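You operate a simulated robot arm through the tools that you are given. There is no shell and no other tool. Be economical: measure what you need, move in short steps, check, and stop when the job is done.

You are at the controls of a simulated robot arm. One attempt, no reset.

## Task
Put one of the spacer blocks from the top of the film bench on top of the grey bung.

It is judged by the outcome, as a careful person would: the job done as asked, and still so three seconds after it is handed in. It fails if anything else is knocked over, pushed out of place, dropped, spilled or broken.

## Robot
A 7-joint arm with a two-finger parallel gripper, fixed in place. Base frame: the origin is at the foot of the arm, x ahead of it, y to its left, z up; the work surface is at about z = 0.78. Lengths are in m, angles in rad, forces in N, time in s.
With the tool pointing down near the work surface it reaches from about 0.3 to 0.7 m from the base axis. Its first joint turns from -1.152 to 1.152 rad. Payload 1.57 kg.
Tool frame: the origin (TCP) lies between the finger pads and is the grasp point; the fingertips stand 0.03 m ahead of it; z points along the fingers, y is the line along which they close. Largest opening 0.11 m; finger width 0.024, thickness 0.012; the body of the gripper, 0.048 by 0.112 m, starts 0.078 m behind the TCP.
Orientation is that of the tool frame in the base frame, as a unit quaternion [x, y, z, w]. With the fingers straight down and closing along the base's y, the tool's x points along the base's -x, its y along +y and its z along -z.

## Interface
- The arm moves only by the tool move_arm. Its argument "steps" is a list of rows, each an object of numbers (a shift or turn left out is 0, a gripper value left out holds the last): "dx", "dy", "dz": the shift along the tool's x, y, z in m; "ax", "ay", "az": the turn, a rotation vector about the tool's x, y, z in rad; "gripper": the opening, from 0 (shut) to 1 (fully open). In form: [{"dx": .., "dy": .., "dz": .., "ax": .., "ay": .., "az": .., "gripper": ..}, ...]. A call has 1 to 10 rows; each row is the pose to reach, as a shift and turn from the pose commanded when the call began, along the tool's axes at that moment. Each row takes 0.2 s and may step no farther than 0.05 m and 0.15 rad from the row before; otherwise, or with a gripper value out of range, the whole call is refused. Where a pose cannot be reached the arm comes as near as it can. A force on the tool above 40 N (or 10 N above the force at the start of the call, whichever is more), or a blocked arm, ends the call early, and 0.2 s more pass. Each finger travels about 0.108 m/s and halts on what it meets, pressing with about 41 N; the grip force reading is that of the motor and also rises with nothing between the fingers. The clock runs only during rows and for 0.2 s after the last one: add rows that repeat a pose to give the fingers time. The reply holds the time, the measured pose of the TCP, the force on the tool along the base axes, the opening and the grip force, in the units named above and with some noise, and new pictures: "pictures" is both (left out), scene, wrist or none.
- Cameras (640 x 400 px; columns grow to the right, rows downward): "scene" is fixed at [0.1819, -0.4258, 1.3846]; the picture's right is [0.43, -0.90, 0.00], its down [-0.67, -0.32, -0.68] and it looks along [0.61, 0.29, -0.74] (base axes); focal length 340 px, centre (320, 200). "wrist" rides on the gripper at [-0.036, 0, -0.08] in the tool frame; the picture's right is [0.00, -1.00, 0.00], its down [0.97, 0.00, -0.24] and it looks along [0.24, 0.00, 0.97] (tool axes); focal length 218 px, centre (320, 200).
- pixel_to_xyz(camera, pixels): for up to 12 pixels [column, row] of the newest picture of that camera ("zoom" is the newest enlarged one), the place [x, y, z] in the base frame of the surface seen there, good to about 0.002 m. It takes no simulated time.
- enlarge(camera, box): a new picture of the part [left, top, right, bottom] of that camera's present view, enlarged. It takes no simulated time.
- close_job(): hands the job in; it is judged then, once.

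Keep the steps short. Do not move on a guess: measure, check each grasp and each placing, and mend mistakes. In all there are 60 turns and 120 pictures (those below and enlarged ones count). Leave the gripper open and the arm clear of the work at the hand-in unless told otherwise, and finish with a single line.

The tools are called after ">>>" as a command line: name --argument value ..., lists and objects as JSON in quotes. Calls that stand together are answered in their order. move_arm: Moves the arm, as the interface text tells. Its arguments: {"type":"object","properties":{"steps":{"type":"array"},"pictures":{"type":"string","enum":["both","scene","wrist","none"]}},"required":["steps"]} The other tools are called the same way: pixel_to_xyz (camera, pixels) gives the place of the surface under pixels of a picture; enlarge (camera, box) takes an enlarged picture of a part of a camera's view; close_job () hands the job in.

At the start:

```text
t: 0.0
position: [0.424, -0.0569, 1.0689]
ee_rot: [0.0, 1.0, 0.001, 0.0]
force: [-0.4, -0.6, -0.7]
grip_width: 0.1101
grip_force: 0.1
```

scene: 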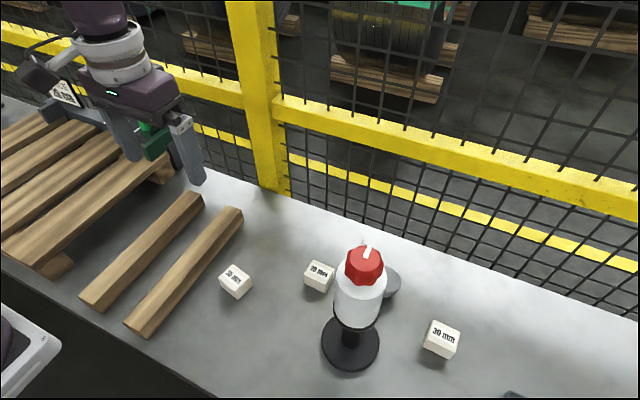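
wrist: 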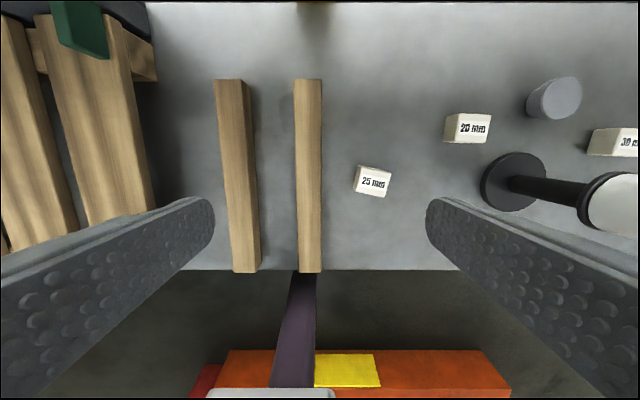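

I see three white spacer blocks (25, 20 and 30 mm) and a grey cylinder, probably the bung, behind the bottle on its stand. I'll enlarge both views and measure them.

>>> enlarge --camera "scene" --box '[200, 220, 520, 400]'

>>> enlarge --camera "wrist" --box '[340, 60, 640, 240]'

>>> pixel_to_xyz --camera "wrist" --pixels '[[362, 167], [390, 171], [385, 196], [356, 191], [372, 182], [568, 98], [545, 98], [556, 80], [470, 127], [620, 142], [515, 180], [420, 230]]'

>>> pixel_to_xyz --camera "scene" --pixels '[[392, 280], [388, 270], [398, 285], [365, 262], [235, 276], [319, 270], [442, 334], [350, 355], [515, 395], [360, 300]]'

```text
2.00 times, centred on (360, 310) of scene
```

zoom: 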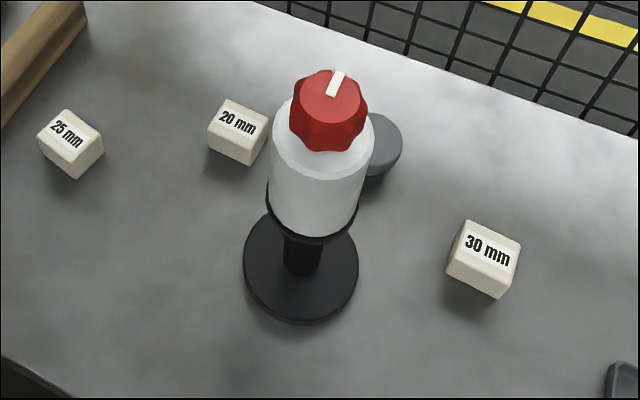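

```text
2.13 times, centred on (490, 150) of wrist
```

zoom: 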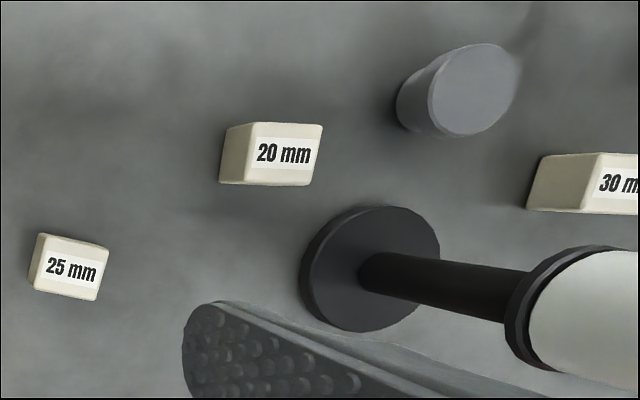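

```text
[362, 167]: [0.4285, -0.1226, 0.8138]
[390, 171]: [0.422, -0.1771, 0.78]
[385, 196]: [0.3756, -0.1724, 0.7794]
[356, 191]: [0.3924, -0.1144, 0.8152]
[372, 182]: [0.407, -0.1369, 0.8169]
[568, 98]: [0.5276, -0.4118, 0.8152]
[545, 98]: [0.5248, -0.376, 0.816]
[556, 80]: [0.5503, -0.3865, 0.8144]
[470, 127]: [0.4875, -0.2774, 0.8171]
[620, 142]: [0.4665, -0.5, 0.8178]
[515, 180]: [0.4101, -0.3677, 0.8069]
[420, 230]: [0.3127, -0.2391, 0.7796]
```

```text
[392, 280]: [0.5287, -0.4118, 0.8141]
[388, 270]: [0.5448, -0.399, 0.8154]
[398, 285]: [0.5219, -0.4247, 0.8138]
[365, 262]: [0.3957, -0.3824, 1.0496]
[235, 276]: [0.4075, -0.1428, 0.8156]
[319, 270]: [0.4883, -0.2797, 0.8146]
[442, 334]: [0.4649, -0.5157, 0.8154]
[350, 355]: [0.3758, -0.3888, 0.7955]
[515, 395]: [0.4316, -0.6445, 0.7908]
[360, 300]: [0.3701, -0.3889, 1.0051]
```

The grey cylinder's top is about z 0.815, around (0.53, -0.40). The bottle on its stand is close by and reaches z 1.05. The 25 mm block at about (0.408, -0.138) stands clear of everything, so I'll take that one. First I'll move above it and look.

>>> move_arm --steps '[{"dx": 0.005, "dy": -0.03, "dz": 0.03}, {"dx": 0.01, "dy": -0.06, "dz": 0.06}, {"dx": 0.016, "dy": -0.081, "dz": 0.09}, {"dx": 0.016, "dy": -0.081, "dz": 0.11}, {"dx": 0.016, "dy": -0.081, "dz": 0.11}]'

>>> enlarge --camera "wrist" --box '[240, 130, 400, 230]'

```text
t: 1.2
position: [0.4085, -0.1381, 0.9581]
ee_rot: [0.0, 1.0, 0.0, 0.0]
force: [0.1, 0.5, 0.8]
grip_width: 0.11
grip_force: 0.0
```

scene: 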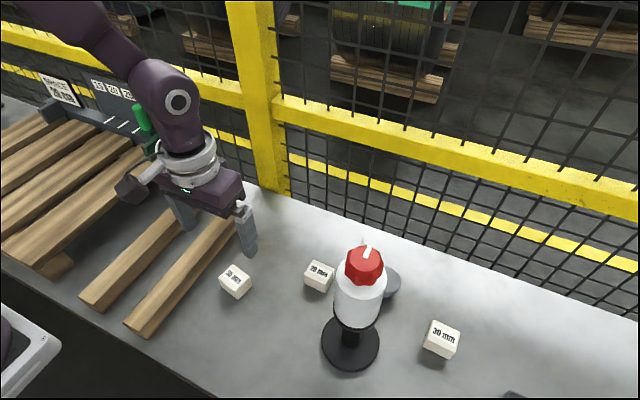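
wrist: 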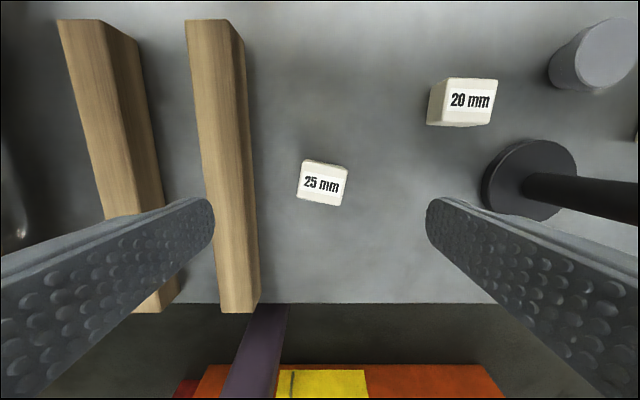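

```text
4.00 times, centred on (320, 180) of wrist
```

zoom: 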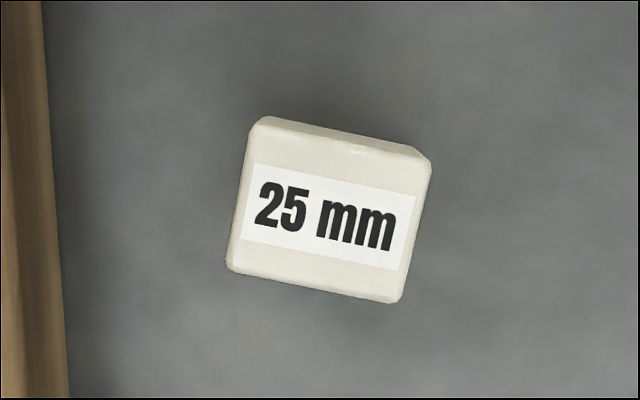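

There are signs at the left rear, around (60,90) and (115,95), that could matter. I'll read them and measure the block's corners.

>>> pixel_to_xyz --camera "zoom" --pixels '[[255, 140], [422, 178], [398, 292], [232, 262], [325, 215], [40, 200], [60, 350]]'

>>> enlarge --camera "scene" --box '[0, 50, 160, 150]'

```text
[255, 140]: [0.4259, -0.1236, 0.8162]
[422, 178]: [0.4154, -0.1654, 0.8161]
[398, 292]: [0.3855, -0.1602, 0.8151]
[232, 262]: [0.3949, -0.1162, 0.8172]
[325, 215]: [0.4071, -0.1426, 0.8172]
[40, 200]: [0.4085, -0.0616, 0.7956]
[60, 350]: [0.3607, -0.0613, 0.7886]
```

```text
4.00 times, centred on (80, 100) of scene
```

zoom: 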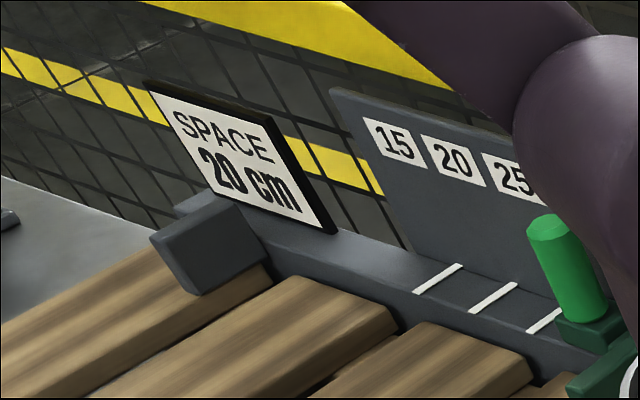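

Those signs belong to a spacing gauge and don't affect this job. The block's top is centred at about (0.4055, -0.1413), z 0.8165. It measures about 43 x 33 mm and is turned about 13°. I'll align the tool, partly close the gripper to clear the wood strip, and come down partway.

>>> move_arm --steps '[{"dx": 0.003, "dy": -0.0035, "dz": 0.02, "az": 0.12, "gripper": 0.78}, {"dx": 0.003, "dy": -0.0035, "dz": 0.05, "az": 0.23, "gripper": 0.78}, {"dx": 0.003, "dy": -0.0035, "dz": 0.08, "az": 0.23, "gripper": 0.78}, {"dx": 0.003, "dy": -0.0035, "dz": 0.09, "az": 0.23, "gripper": 0.78}, {"dx": 0.003, "dy": -0.0035, "dz": 0.09, "az": 0.23, "gripper": 0.78}]'

```text
t: 2.4
position: [0.4039, -0.1413, 0.8677]
ee_rot: [0.113, 0.994, 0.0, 0.0]
force: [-0.9, 0.1, 0.3]
grip_width: 0.0857
grip_force: 0.0
```

scene: 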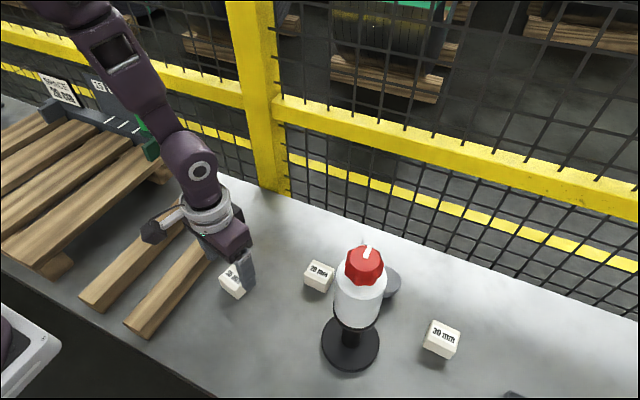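
wrist: 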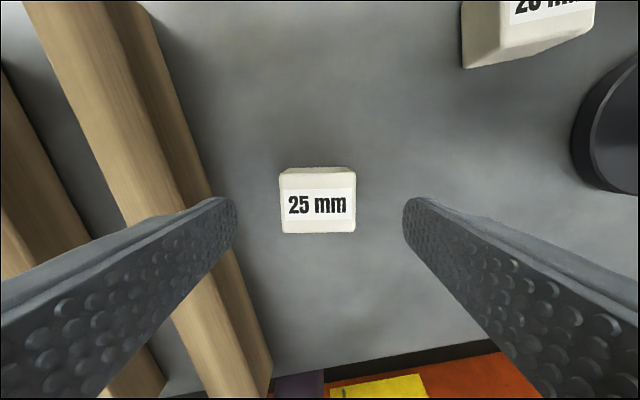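

The block is square between the fingers, and the left finger will clear the strip (finger outer y about -0.087, strip edge -0.062). I'll go down to z 0.814.

>>> move_arm --steps '[{"dx": -0.0015, "dz": 0.025}, {"dx": -0.0015, "dz": 0.045}, {"dx": -0.0015, "dz": 0.0535}, {"dx": -0.0015, "dz": 0.0535}]'

```text
t: 3.4
position: [0.4064, -0.1416, 0.8137]
ee_rot: [0.115, 0.993, 0.001, 0.001]
force: [0.6, 0.2, 0.5]
grip_width: 0.0855
grip_force: 0.1
```

scene: 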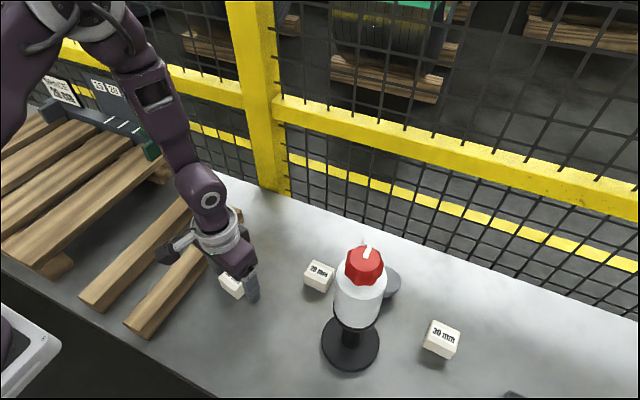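
wrist: 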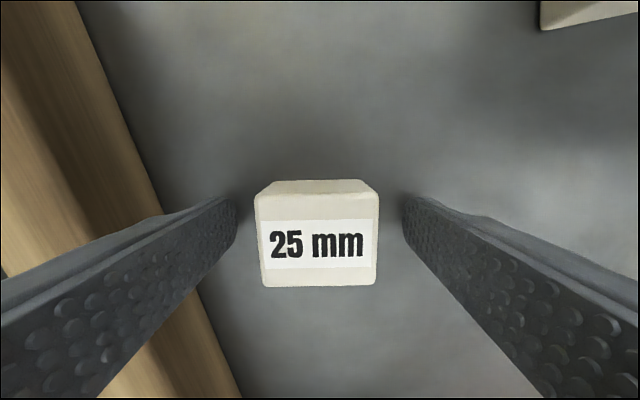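

The fingers are on both sides of the block with no contact force. I'll close the gripper.

>>> move_arm --steps '[{"gripper": 0.5}, {"gripper": 0.3}, {"gripper": 0.3}, {"gripper": 0.3}]' --pictures "wrist"

```text
t: 4.4
position: [0.4053, -0.1411, 0.8146]
ee_rot: [0.113, 0.994, 0.0, 0.0]
force: [-0.5, -0.1, 0.8]
grip_width: 0.0469
grip_force: 40.8
```

wrist: 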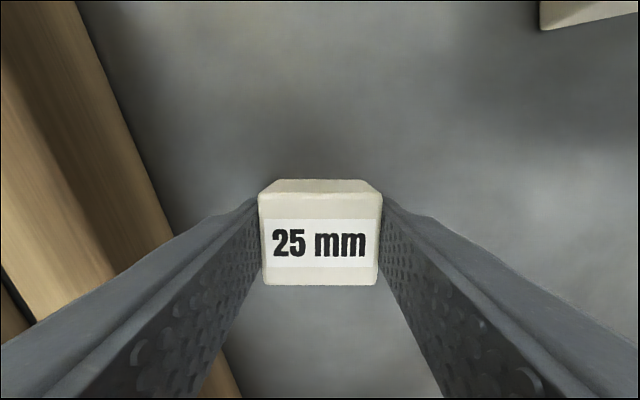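

It's gripped at 47 mm with 41 N. I'll lift straight up and check that it stays held.

>>> move_arm --steps '[{"dz": -0.02}, {"dz": -0.06}, {"dz": -0.1}, {"dz": -0.14}, {"dz": -0.18}, {"dz": -0.22}, {"dz": -0.25}, {"dz": -0.25}]'

>>> pixel_to_xyz --camera "scene" --pixels '[[365, 248], [383, 262], [347, 268], [340, 300], [378, 300]]'

```text
t: 6.2
position: [0.4031, -0.1414, 1.0648]
ee_rot: [0.114, 0.993, 0.0, 0.0]
force: [-0.3, 0.3, -0.8]
grip_width: 0.0469
grip_force: 40.8
```

scene: 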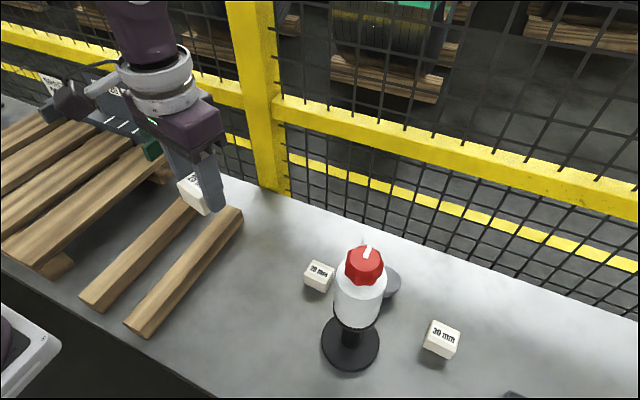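
wrist: 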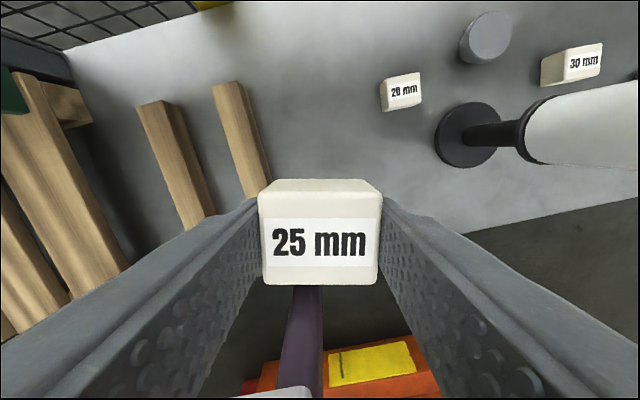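

```text
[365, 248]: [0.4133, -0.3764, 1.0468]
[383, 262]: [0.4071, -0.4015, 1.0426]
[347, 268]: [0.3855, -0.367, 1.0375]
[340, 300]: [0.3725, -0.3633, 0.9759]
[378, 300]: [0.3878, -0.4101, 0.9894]
```

The block is held firmly. Next I'll measure the bung's top outline from this view.

>>> enlarge --camera "wrist" --box '[440, 0, 536, 60]'

```text
6.67 times, centred on (488, 30) of wrist
```

zoom: 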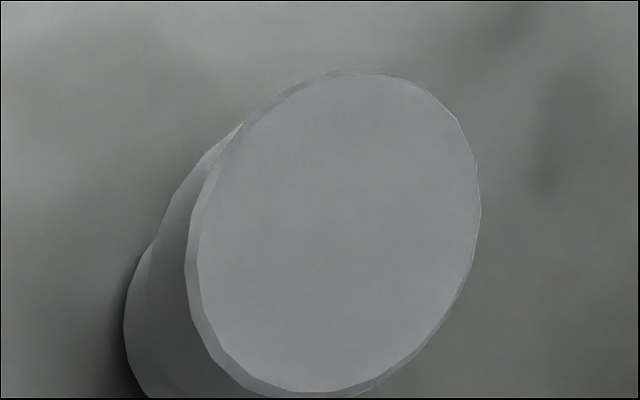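

>>> pixel_to_xyz --camera "zoom" --pixels '[[350, 80], [205, 250], [310, 385], [470, 200], [450, 115], [240, 150], [225, 345], [420, 345], [335, 230]]'

```text
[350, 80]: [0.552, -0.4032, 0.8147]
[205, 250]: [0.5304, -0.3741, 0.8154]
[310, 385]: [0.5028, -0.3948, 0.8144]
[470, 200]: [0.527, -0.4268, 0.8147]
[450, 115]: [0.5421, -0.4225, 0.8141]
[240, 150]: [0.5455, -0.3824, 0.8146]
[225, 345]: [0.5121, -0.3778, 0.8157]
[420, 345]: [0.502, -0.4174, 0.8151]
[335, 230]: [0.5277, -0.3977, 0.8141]
```

The bung's top is centred at (0.5275, -0.4005), radius about 26 mm, z 0.815. I'll carry the block over at z about 1.06, keeping x ≥ 0.5 beside the bottle. Before coming down I'll check the forearm's clearance over the bottle.

>>> move_arm --steps '[{"dx": -0.037, "dy": -0.019}, {"dx": -0.073, "dy": -0.038}, {"dx": -0.109, "dy": -0.058}, {"dx": -0.1449, "dy": -0.077}, {"dx": -0.153, "dy": -0.114}, {"dx": -0.162, "dy": -0.151}, {"dx": -0.171, "dy": -0.188}, {"dx": -0.1794, "dy": -0.2241}, {"dx": -0.1794, "dy": -0.2241}, {"dx": -0.1794, "dy": -0.2241}]'

```text
t: 8.4
position: [0.5191, -0.3787, 1.0648]
ee_rot: [0.113, 0.994, 0.002, -0.002]
force: [1.2, -0.2, -1.8]
grip_width: 0.0469
grip_force: 41.2
out of reach, approached as far as the arm can: row 8, 9, 10
```

scene: 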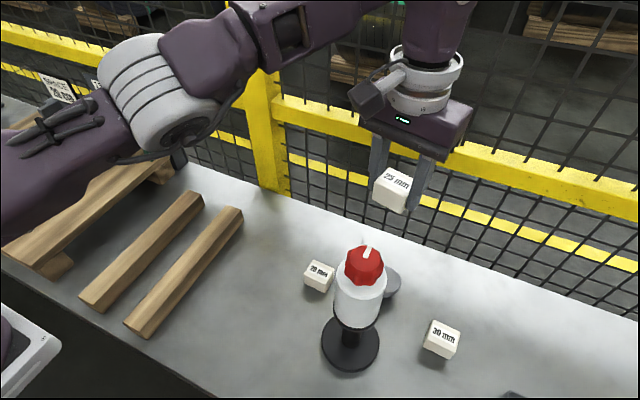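
wrist: 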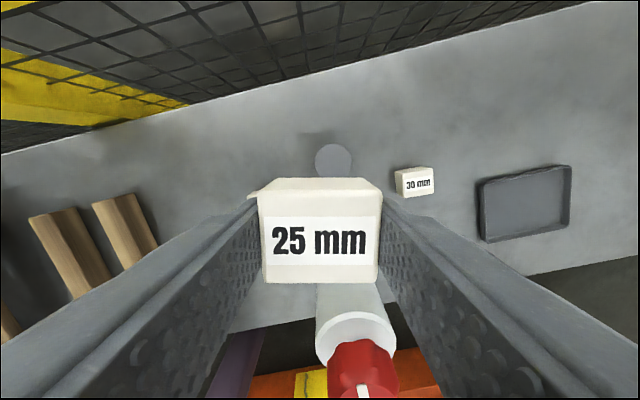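

The full shift is out of reach at this height, because the arm is nearly stretched. It should reach farther lower down. I'll measure the forearm to see whether it will clear the bottle.

>>> pixel_to_xyz --camera "scene" --pixels '[[160, 80], [210, 110], [240, 60], [290, 45], [340, 20], [430, 30], [425, 60], [420, 100], [400, 110], [365, 95], [390, 185], [40, 180]]'

```text
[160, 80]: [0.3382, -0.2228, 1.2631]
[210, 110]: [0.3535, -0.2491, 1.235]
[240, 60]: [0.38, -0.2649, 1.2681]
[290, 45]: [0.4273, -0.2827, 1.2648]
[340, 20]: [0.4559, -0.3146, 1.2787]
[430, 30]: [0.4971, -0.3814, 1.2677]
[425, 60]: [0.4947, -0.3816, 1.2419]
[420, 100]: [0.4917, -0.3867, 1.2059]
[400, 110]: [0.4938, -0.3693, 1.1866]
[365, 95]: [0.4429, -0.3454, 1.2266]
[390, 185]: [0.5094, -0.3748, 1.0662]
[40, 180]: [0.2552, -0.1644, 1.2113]
```

The forearm is at about z 1.27 now, and wrist height is TCP + about 0.22. At placing height it will pass close beside the bottle cap, so I'll come down in stages and measure each time. First to z about 0.98.

>>> move_arm --steps '[{"dz": 0.025}, {"dz": 0.05}, {"dz": 0.075}, {"dz": 0.085}, {"dz": 0.085}]'

```text
t: 9.6
position: [0.5232, -0.3765, 0.9811]
ee_rot: [0.115, 0.993, 0.0, 0.0]
force: [-0.5, 0.7, -1.3]
grip_width: 0.0471
grip_force: 41.3
```

scene: 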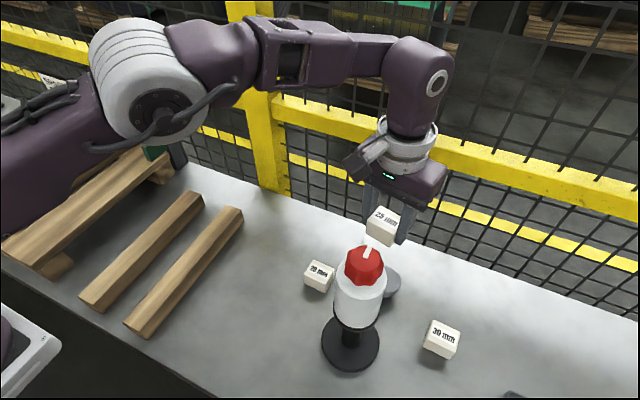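
wrist: 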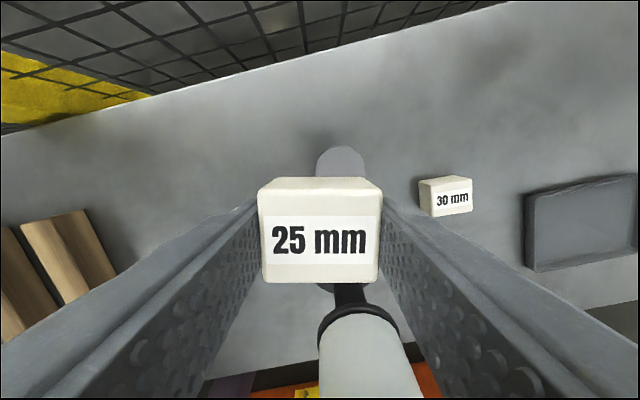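

The arm reaches this pose. I'll measure the forearm and wrist again.

>>> pixel_to_xyz --camera "scene" --pixels '[[150, 70], [225, 60], [290, 55], [320, 60], [325, 80], [365, 55], [365, 76], [415, 70], [410, 110], [405, 150], [360, 160], [375, 175]]'

>>> enlarge --camera "scene" --box '[240, 0, 480, 150]'

```text
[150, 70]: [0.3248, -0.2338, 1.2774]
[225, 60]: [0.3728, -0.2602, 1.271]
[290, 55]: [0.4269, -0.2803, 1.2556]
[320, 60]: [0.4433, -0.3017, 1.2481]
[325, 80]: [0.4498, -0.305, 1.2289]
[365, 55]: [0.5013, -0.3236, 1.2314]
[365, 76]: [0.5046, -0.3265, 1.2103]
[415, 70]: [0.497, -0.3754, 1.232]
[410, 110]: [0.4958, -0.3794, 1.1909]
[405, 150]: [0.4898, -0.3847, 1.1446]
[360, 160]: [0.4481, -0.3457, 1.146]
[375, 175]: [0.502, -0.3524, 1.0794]
```

```text
2.67 times, centred on (360, 75) of scene
```

zoom: 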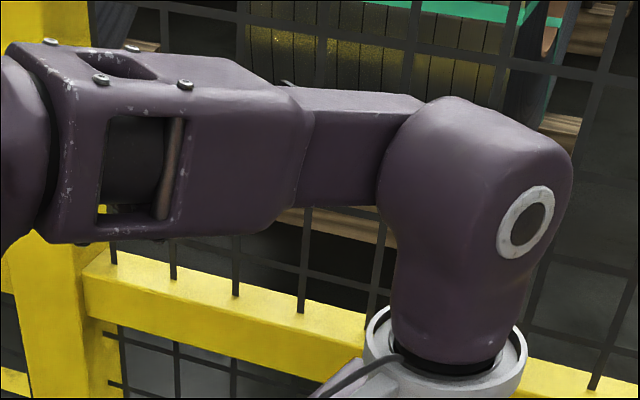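

The forearm runs about 0.1 m to the +y side of the bottle's axis, so it will clear. The wrist protrusion near pixel (360,160) is the tight part: it points toward the bottle at TCP + 0.165. I'll turn the tool 0.8 rad at this height so it points toward +y, away from the bottle.

>>> move_arm --steps '[{"az": 0.14}, {"az": 0.28}, {"az": 0.42}, {"az": 0.56}, {"az": 0.7}, {"az": 0.8}, {"az": 0.8}]'

```text
t: 11.2
position: [0.5211, -0.3756, 0.9797]
ee_rot: [0.493, 0.87, 0.0, 0.0]
force: [0.1, 0.1, -0.6]
grip_width: 0.0469
grip_force: 40.5
```

scene: 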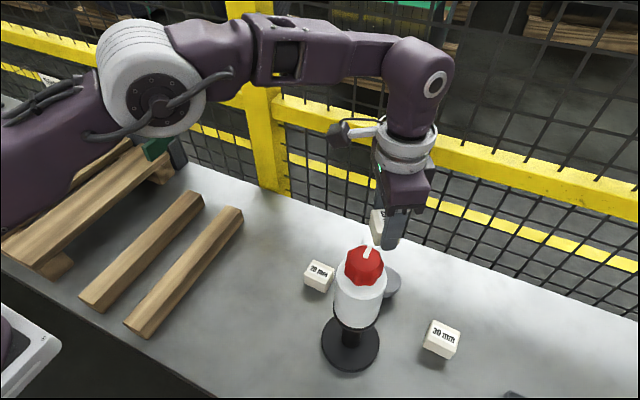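
wrist: 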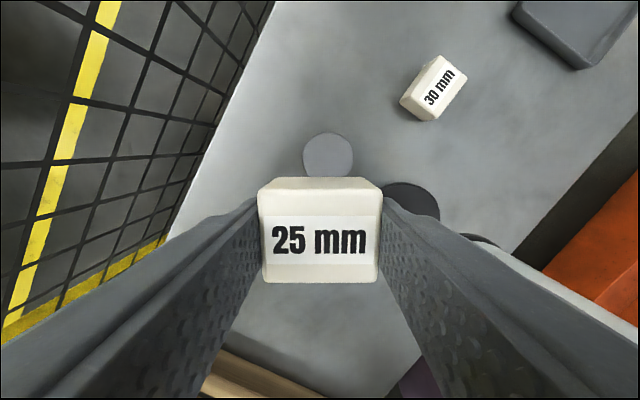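

Now the protrusion points away from the bottle. I'll shift onto the bung's centre and come down to z about 0.90.

>>> move_arm --steps '[{"dx": -0.012, "dy": -0.004}, {"dx": -0.0238, "dy": -0.0079}, {"dx": -0.0238, "dy": -0.0079, "dz": 0.025}, {"dx": -0.0238, "dy": -0.0079, "dz": 0.05}, {"dx": -0.0238, "dy": -0.0079, "dz": 0.075}, {"dx": -0.0238, "dy": -0.0079, "dz": 0.075}]'

>>> enlarge --camera "scene" --box '[280, 130, 480, 290]'

>>> enlarge --camera "wrist" --box '[240, 120, 400, 220]'

```text
t: 12.6
position: [0.5279, -0.4005, 0.9031]
ee_rot: [0.492, 0.87, 0.0, 0.0]
force: [-0.3, -0.6, -0.3]
grip_width: 0.0468
grip_force: 40.6
```

scene: 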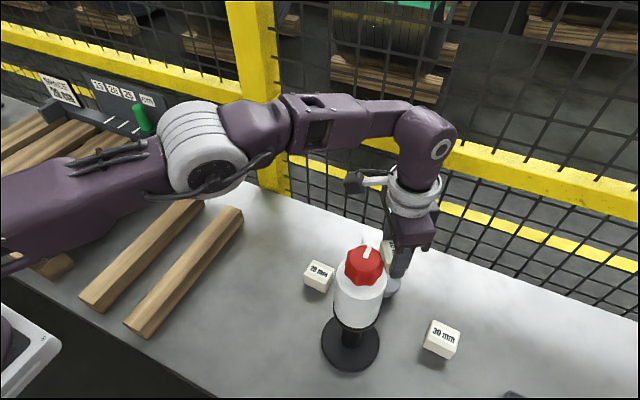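
wrist: 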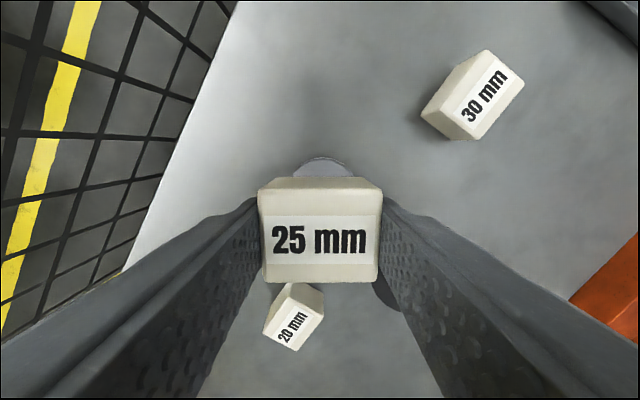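

```text
2.50 times, centred on (380, 210) of scene
```

zoom: 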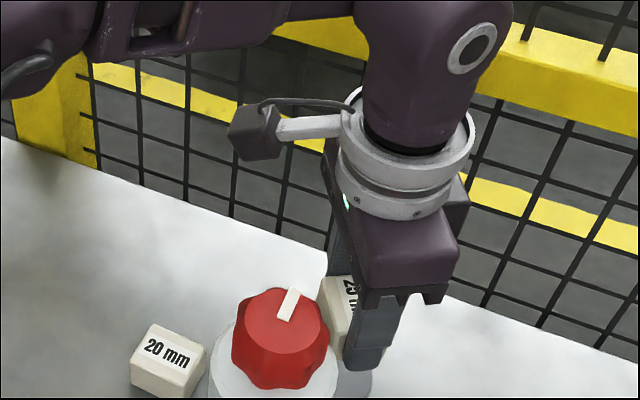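

```text
4.00 times, centred on (320, 170) of wrist
```

zoom: 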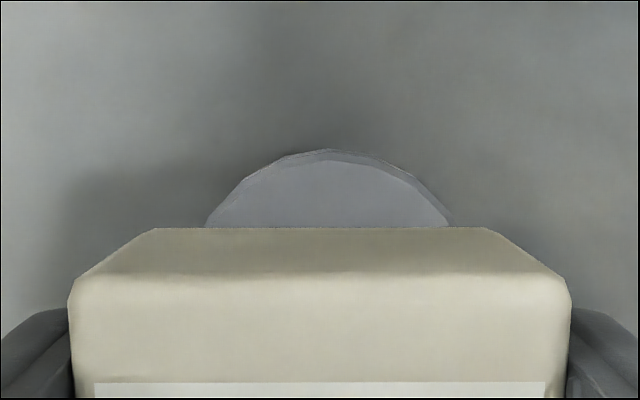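

The block is laterally centred over the bung, and the gripper and forearm are clear of the bottle. I'll lower to about 6 mm above contact.

>>> move_arm --steps '[{"dz": 0.02}, {"dz": 0.036}, {"dz": 0.048}, {"dz": 0.048}]'

>>> enlarge --camera "scene" --box '[280, 150, 480, 310]'

>>> enlarge --camera "wrist" --box '[240, 120, 400, 220]'

```text
t: 13.6
position: [0.5271, -0.4004, 0.8566]
ee_rot: [0.492, 0.871, 0.0, 0.0]
force: [-1.1, -0.7, -0.7]
grip_width: 0.0471
grip_force: 40.8
```

scene: 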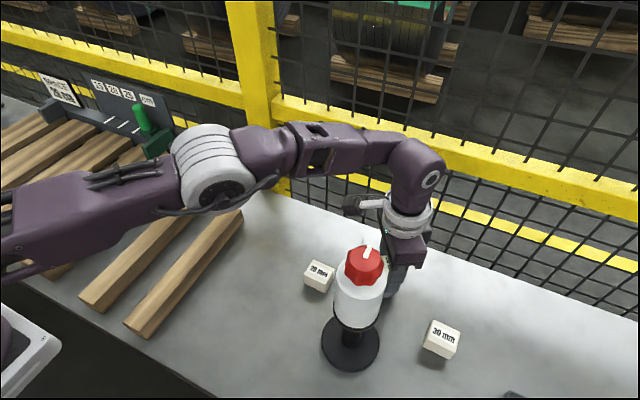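
wrist: 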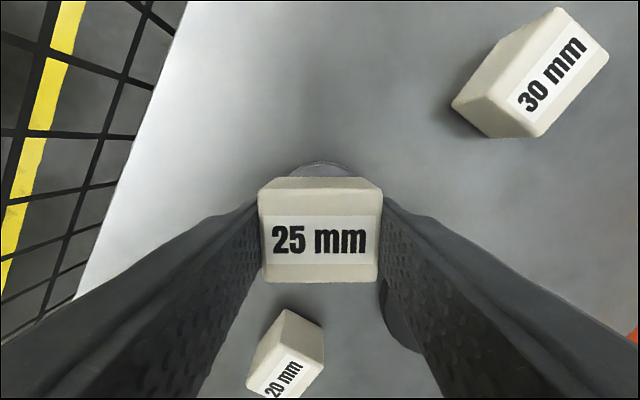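

```text
2.50 times, centred on (380, 230) of scene
```

zoom: 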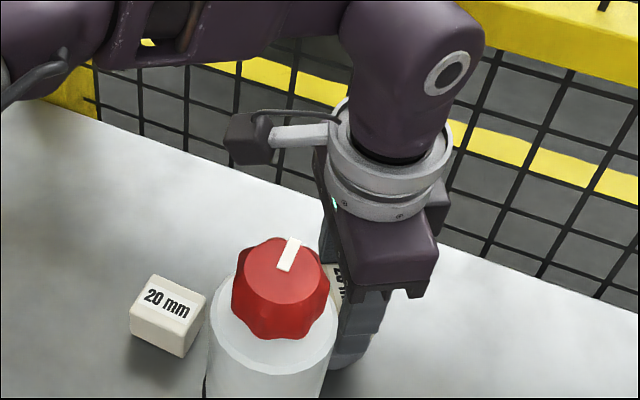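

```text
4.00 times, centred on (320, 170) of wrist
```

zoom: 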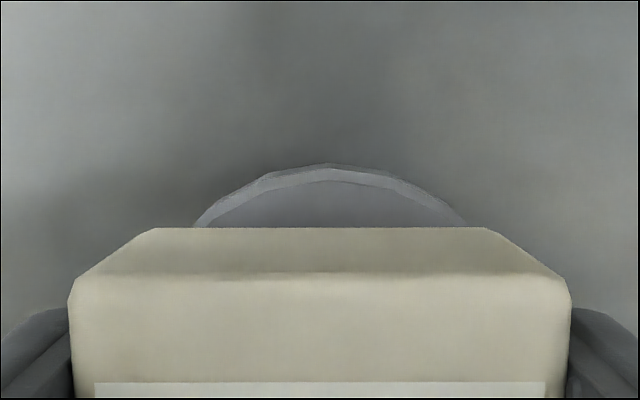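

It's aligned. I'll ease down the last few millimetres and watch the force.

>>> move_arm --steps '[{"dz": 0.002}, {"dz": 0.004}, {"dz": 0.006}, {"dz": 0.006}]' --pictures "wrist"

```text
t: 14.6
position: [0.5275, -0.4016, 0.8506]
ee_rot: [0.492, 0.871, 0.0, 0.001]
force: [0.4, 0.4, -1.3]
grip_width: 0.0467
grip_force: 40.9
```

wrist: 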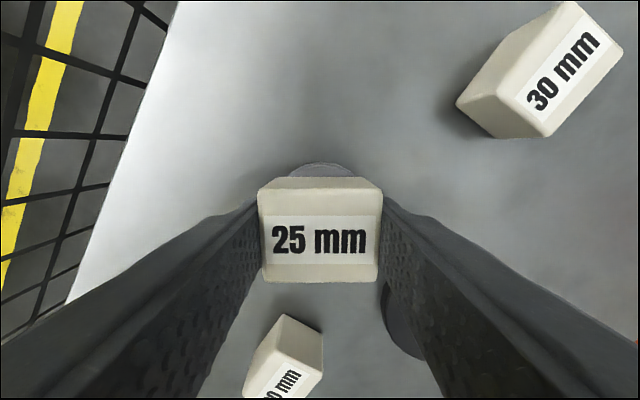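

No contact yet. I'll go down another 1–2 mm.

>>> move_arm --steps '[{"dz": 0.001}, {"dz": 0.0015}, {"dz": 0.0015}]' --pictures "none"

```text
t: 15.4
position: [0.5261, -0.4003, 0.8495]
ee_rot: [0.492, 0.87, 0.0, 0.0]
force: [-0.5, 0.3, -1.1]
grip_width: 0.0467
grip_force: 40.8
```

>>> move_arm --steps '[{"dz": 0.001}, {"dz": 0.0015}, {"dz": 0.0015}]' --pictures "none"

```text
t: 16.2
position: [0.5279, -0.4011, 0.8482]
ee_rot: [0.492, 0.871, 0.0, 0.002]
force: [-1.2, 1.8, 12.1]
grip_width: 0.047
grip_force: 41.0
```

The force rose to 12 N, so the block is on the bung. I'll ease off by half a millimetre and open gently.

>>> move_arm --steps '[{"dz": -0.0006}, {"dz": -0.0006, "gripper": 0.46}, {"dz": -0.0006, "gripper": 0.55}, {"dz": -0.0006, "gripper": 0.7}, {"dz": -0.0006, "gripper": 0.7}]'

```text
t: 17.4
position: [0.5275, -0.4025, 0.849]
ee_rot: [0.494, 0.87, 0.001, 0.0]
force: [-0.6, 0.3, -1.1]
grip_width: 0.0771
grip_force: 0.1
```

scene: 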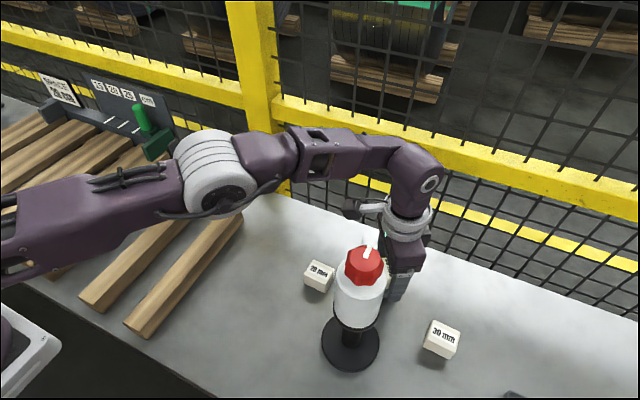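
wrist: 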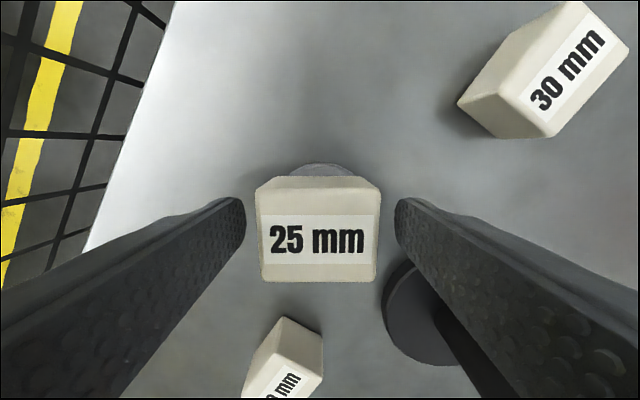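

The block is released and sitting still. I'll go straight up, then move away toward +y.

>>> move_arm --steps '[{"dz": -0.015}, {"dz": -0.04}, {"dz": -0.07}, {"dz": -0.1}, {"dz": -0.125}, {"dx": 0.024, "dy": 0.008, "dz": -0.13}, {"dx": 0.065, "dy": 0.01, "dz": -0.14}, {"dx": 0.11, "dy": 0.01, "dz": -0.15}, {"dx": 0.15, "dy": 0.01, "dz": -0.16}, {"dx": 0.15, "dy": 0.01, "dz": -0.16}]'

>>> enlarge --camera "scene" --box '[280, 210, 480, 370]'

```text
t: 19.6
position: [0.4571, -0.2677, 1.0093]
ee_rot: [0.493, 0.87, 0.0, 0.002]
force: [-0.4, -0.2, 0.1]
grip_width: 0.0768
grip_force: 0.1
```

scene: 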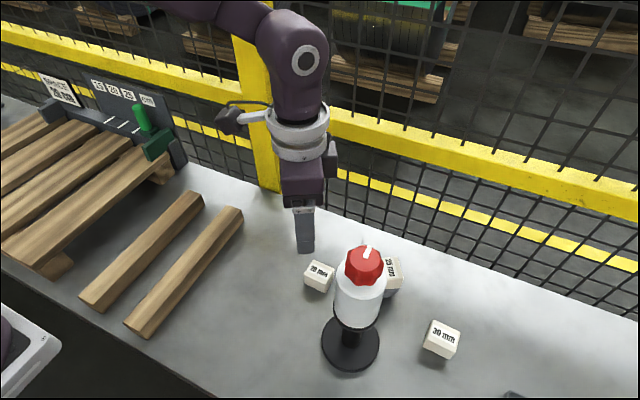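
wrist: 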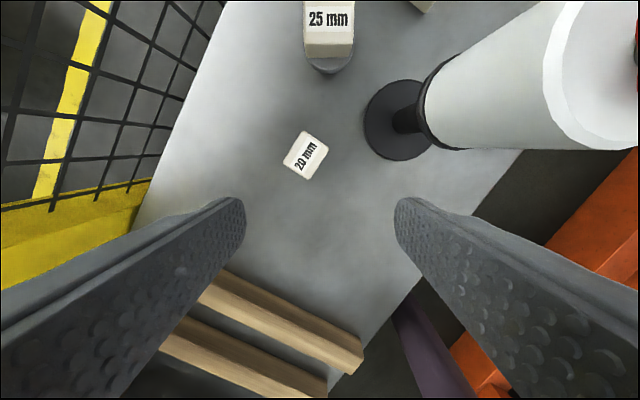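

```text
2.50 times, centred on (380, 290) of scene
```

zoom: 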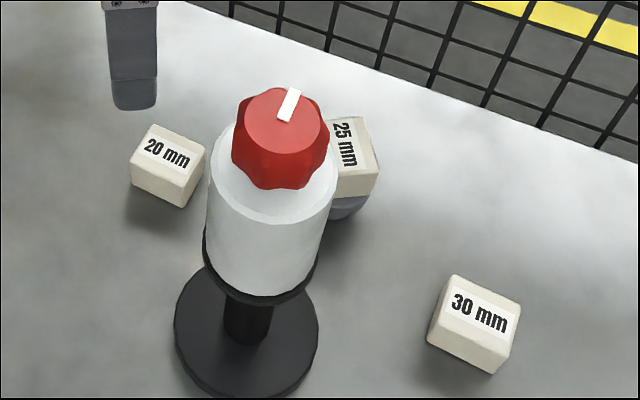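

The block sits flat and centred on the bung, and the bottle and other blocks haven't moved. I'll back off a bit more, open fully and check once more.

>>> move_arm --steps '[{"dx": 0.03, "dz": -0.02, "gripper": 0.8}, {"dx": 0.06, "dz": -0.04, "gripper": 1}, {"dx": 0.09, "dz": -0.06, "gripper": 1}, {"dx": 0.09, "dz": -0.06, "gripper": 1}]'

>>> pixel_to_xyz --camera "scene" --pixels '[[394, 268], [319, 270], [442, 334], [365, 262]]'

```text
t: 20.6
position: [0.4113, -0.1891, 1.07]
ee_rot: [0.493, 0.87, -0.001, 0.0]
force: [-0.5, 0.1, -0.2]
grip_width: 0.1098
grip_force: 0.1
```

scene: 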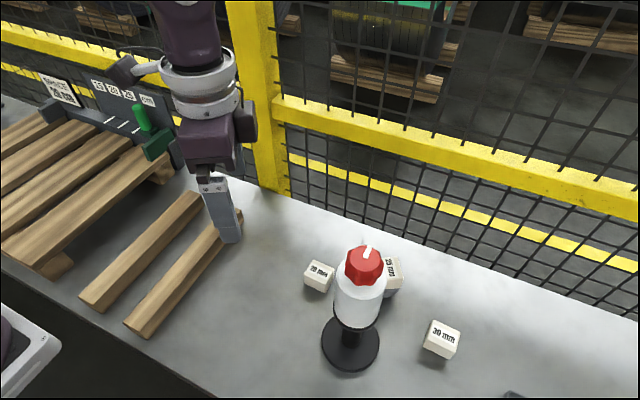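
wrist: 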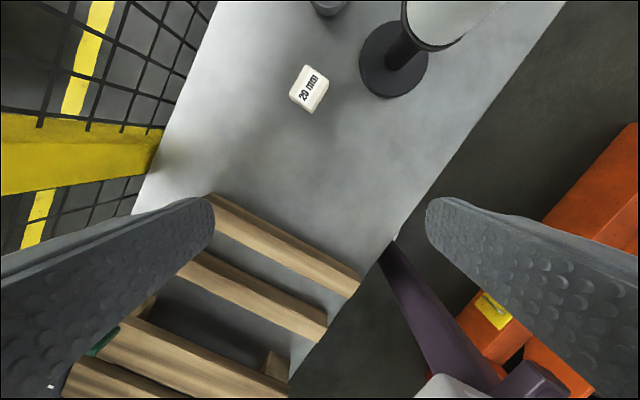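

```text
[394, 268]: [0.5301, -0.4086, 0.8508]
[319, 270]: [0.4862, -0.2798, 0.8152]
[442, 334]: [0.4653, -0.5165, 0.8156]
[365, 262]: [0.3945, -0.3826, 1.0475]
```

The block's top is at z 0.851, so it is resting on the bung. The bottle and the other two blocks measure where they were at the start, so I'll hand in.

>>> close_job

```text
The job is handed in.
```

The 25 mm spacer block is resting centred on top of the grey bung, nothing else was moved, and the gripper is open with the arm clear.
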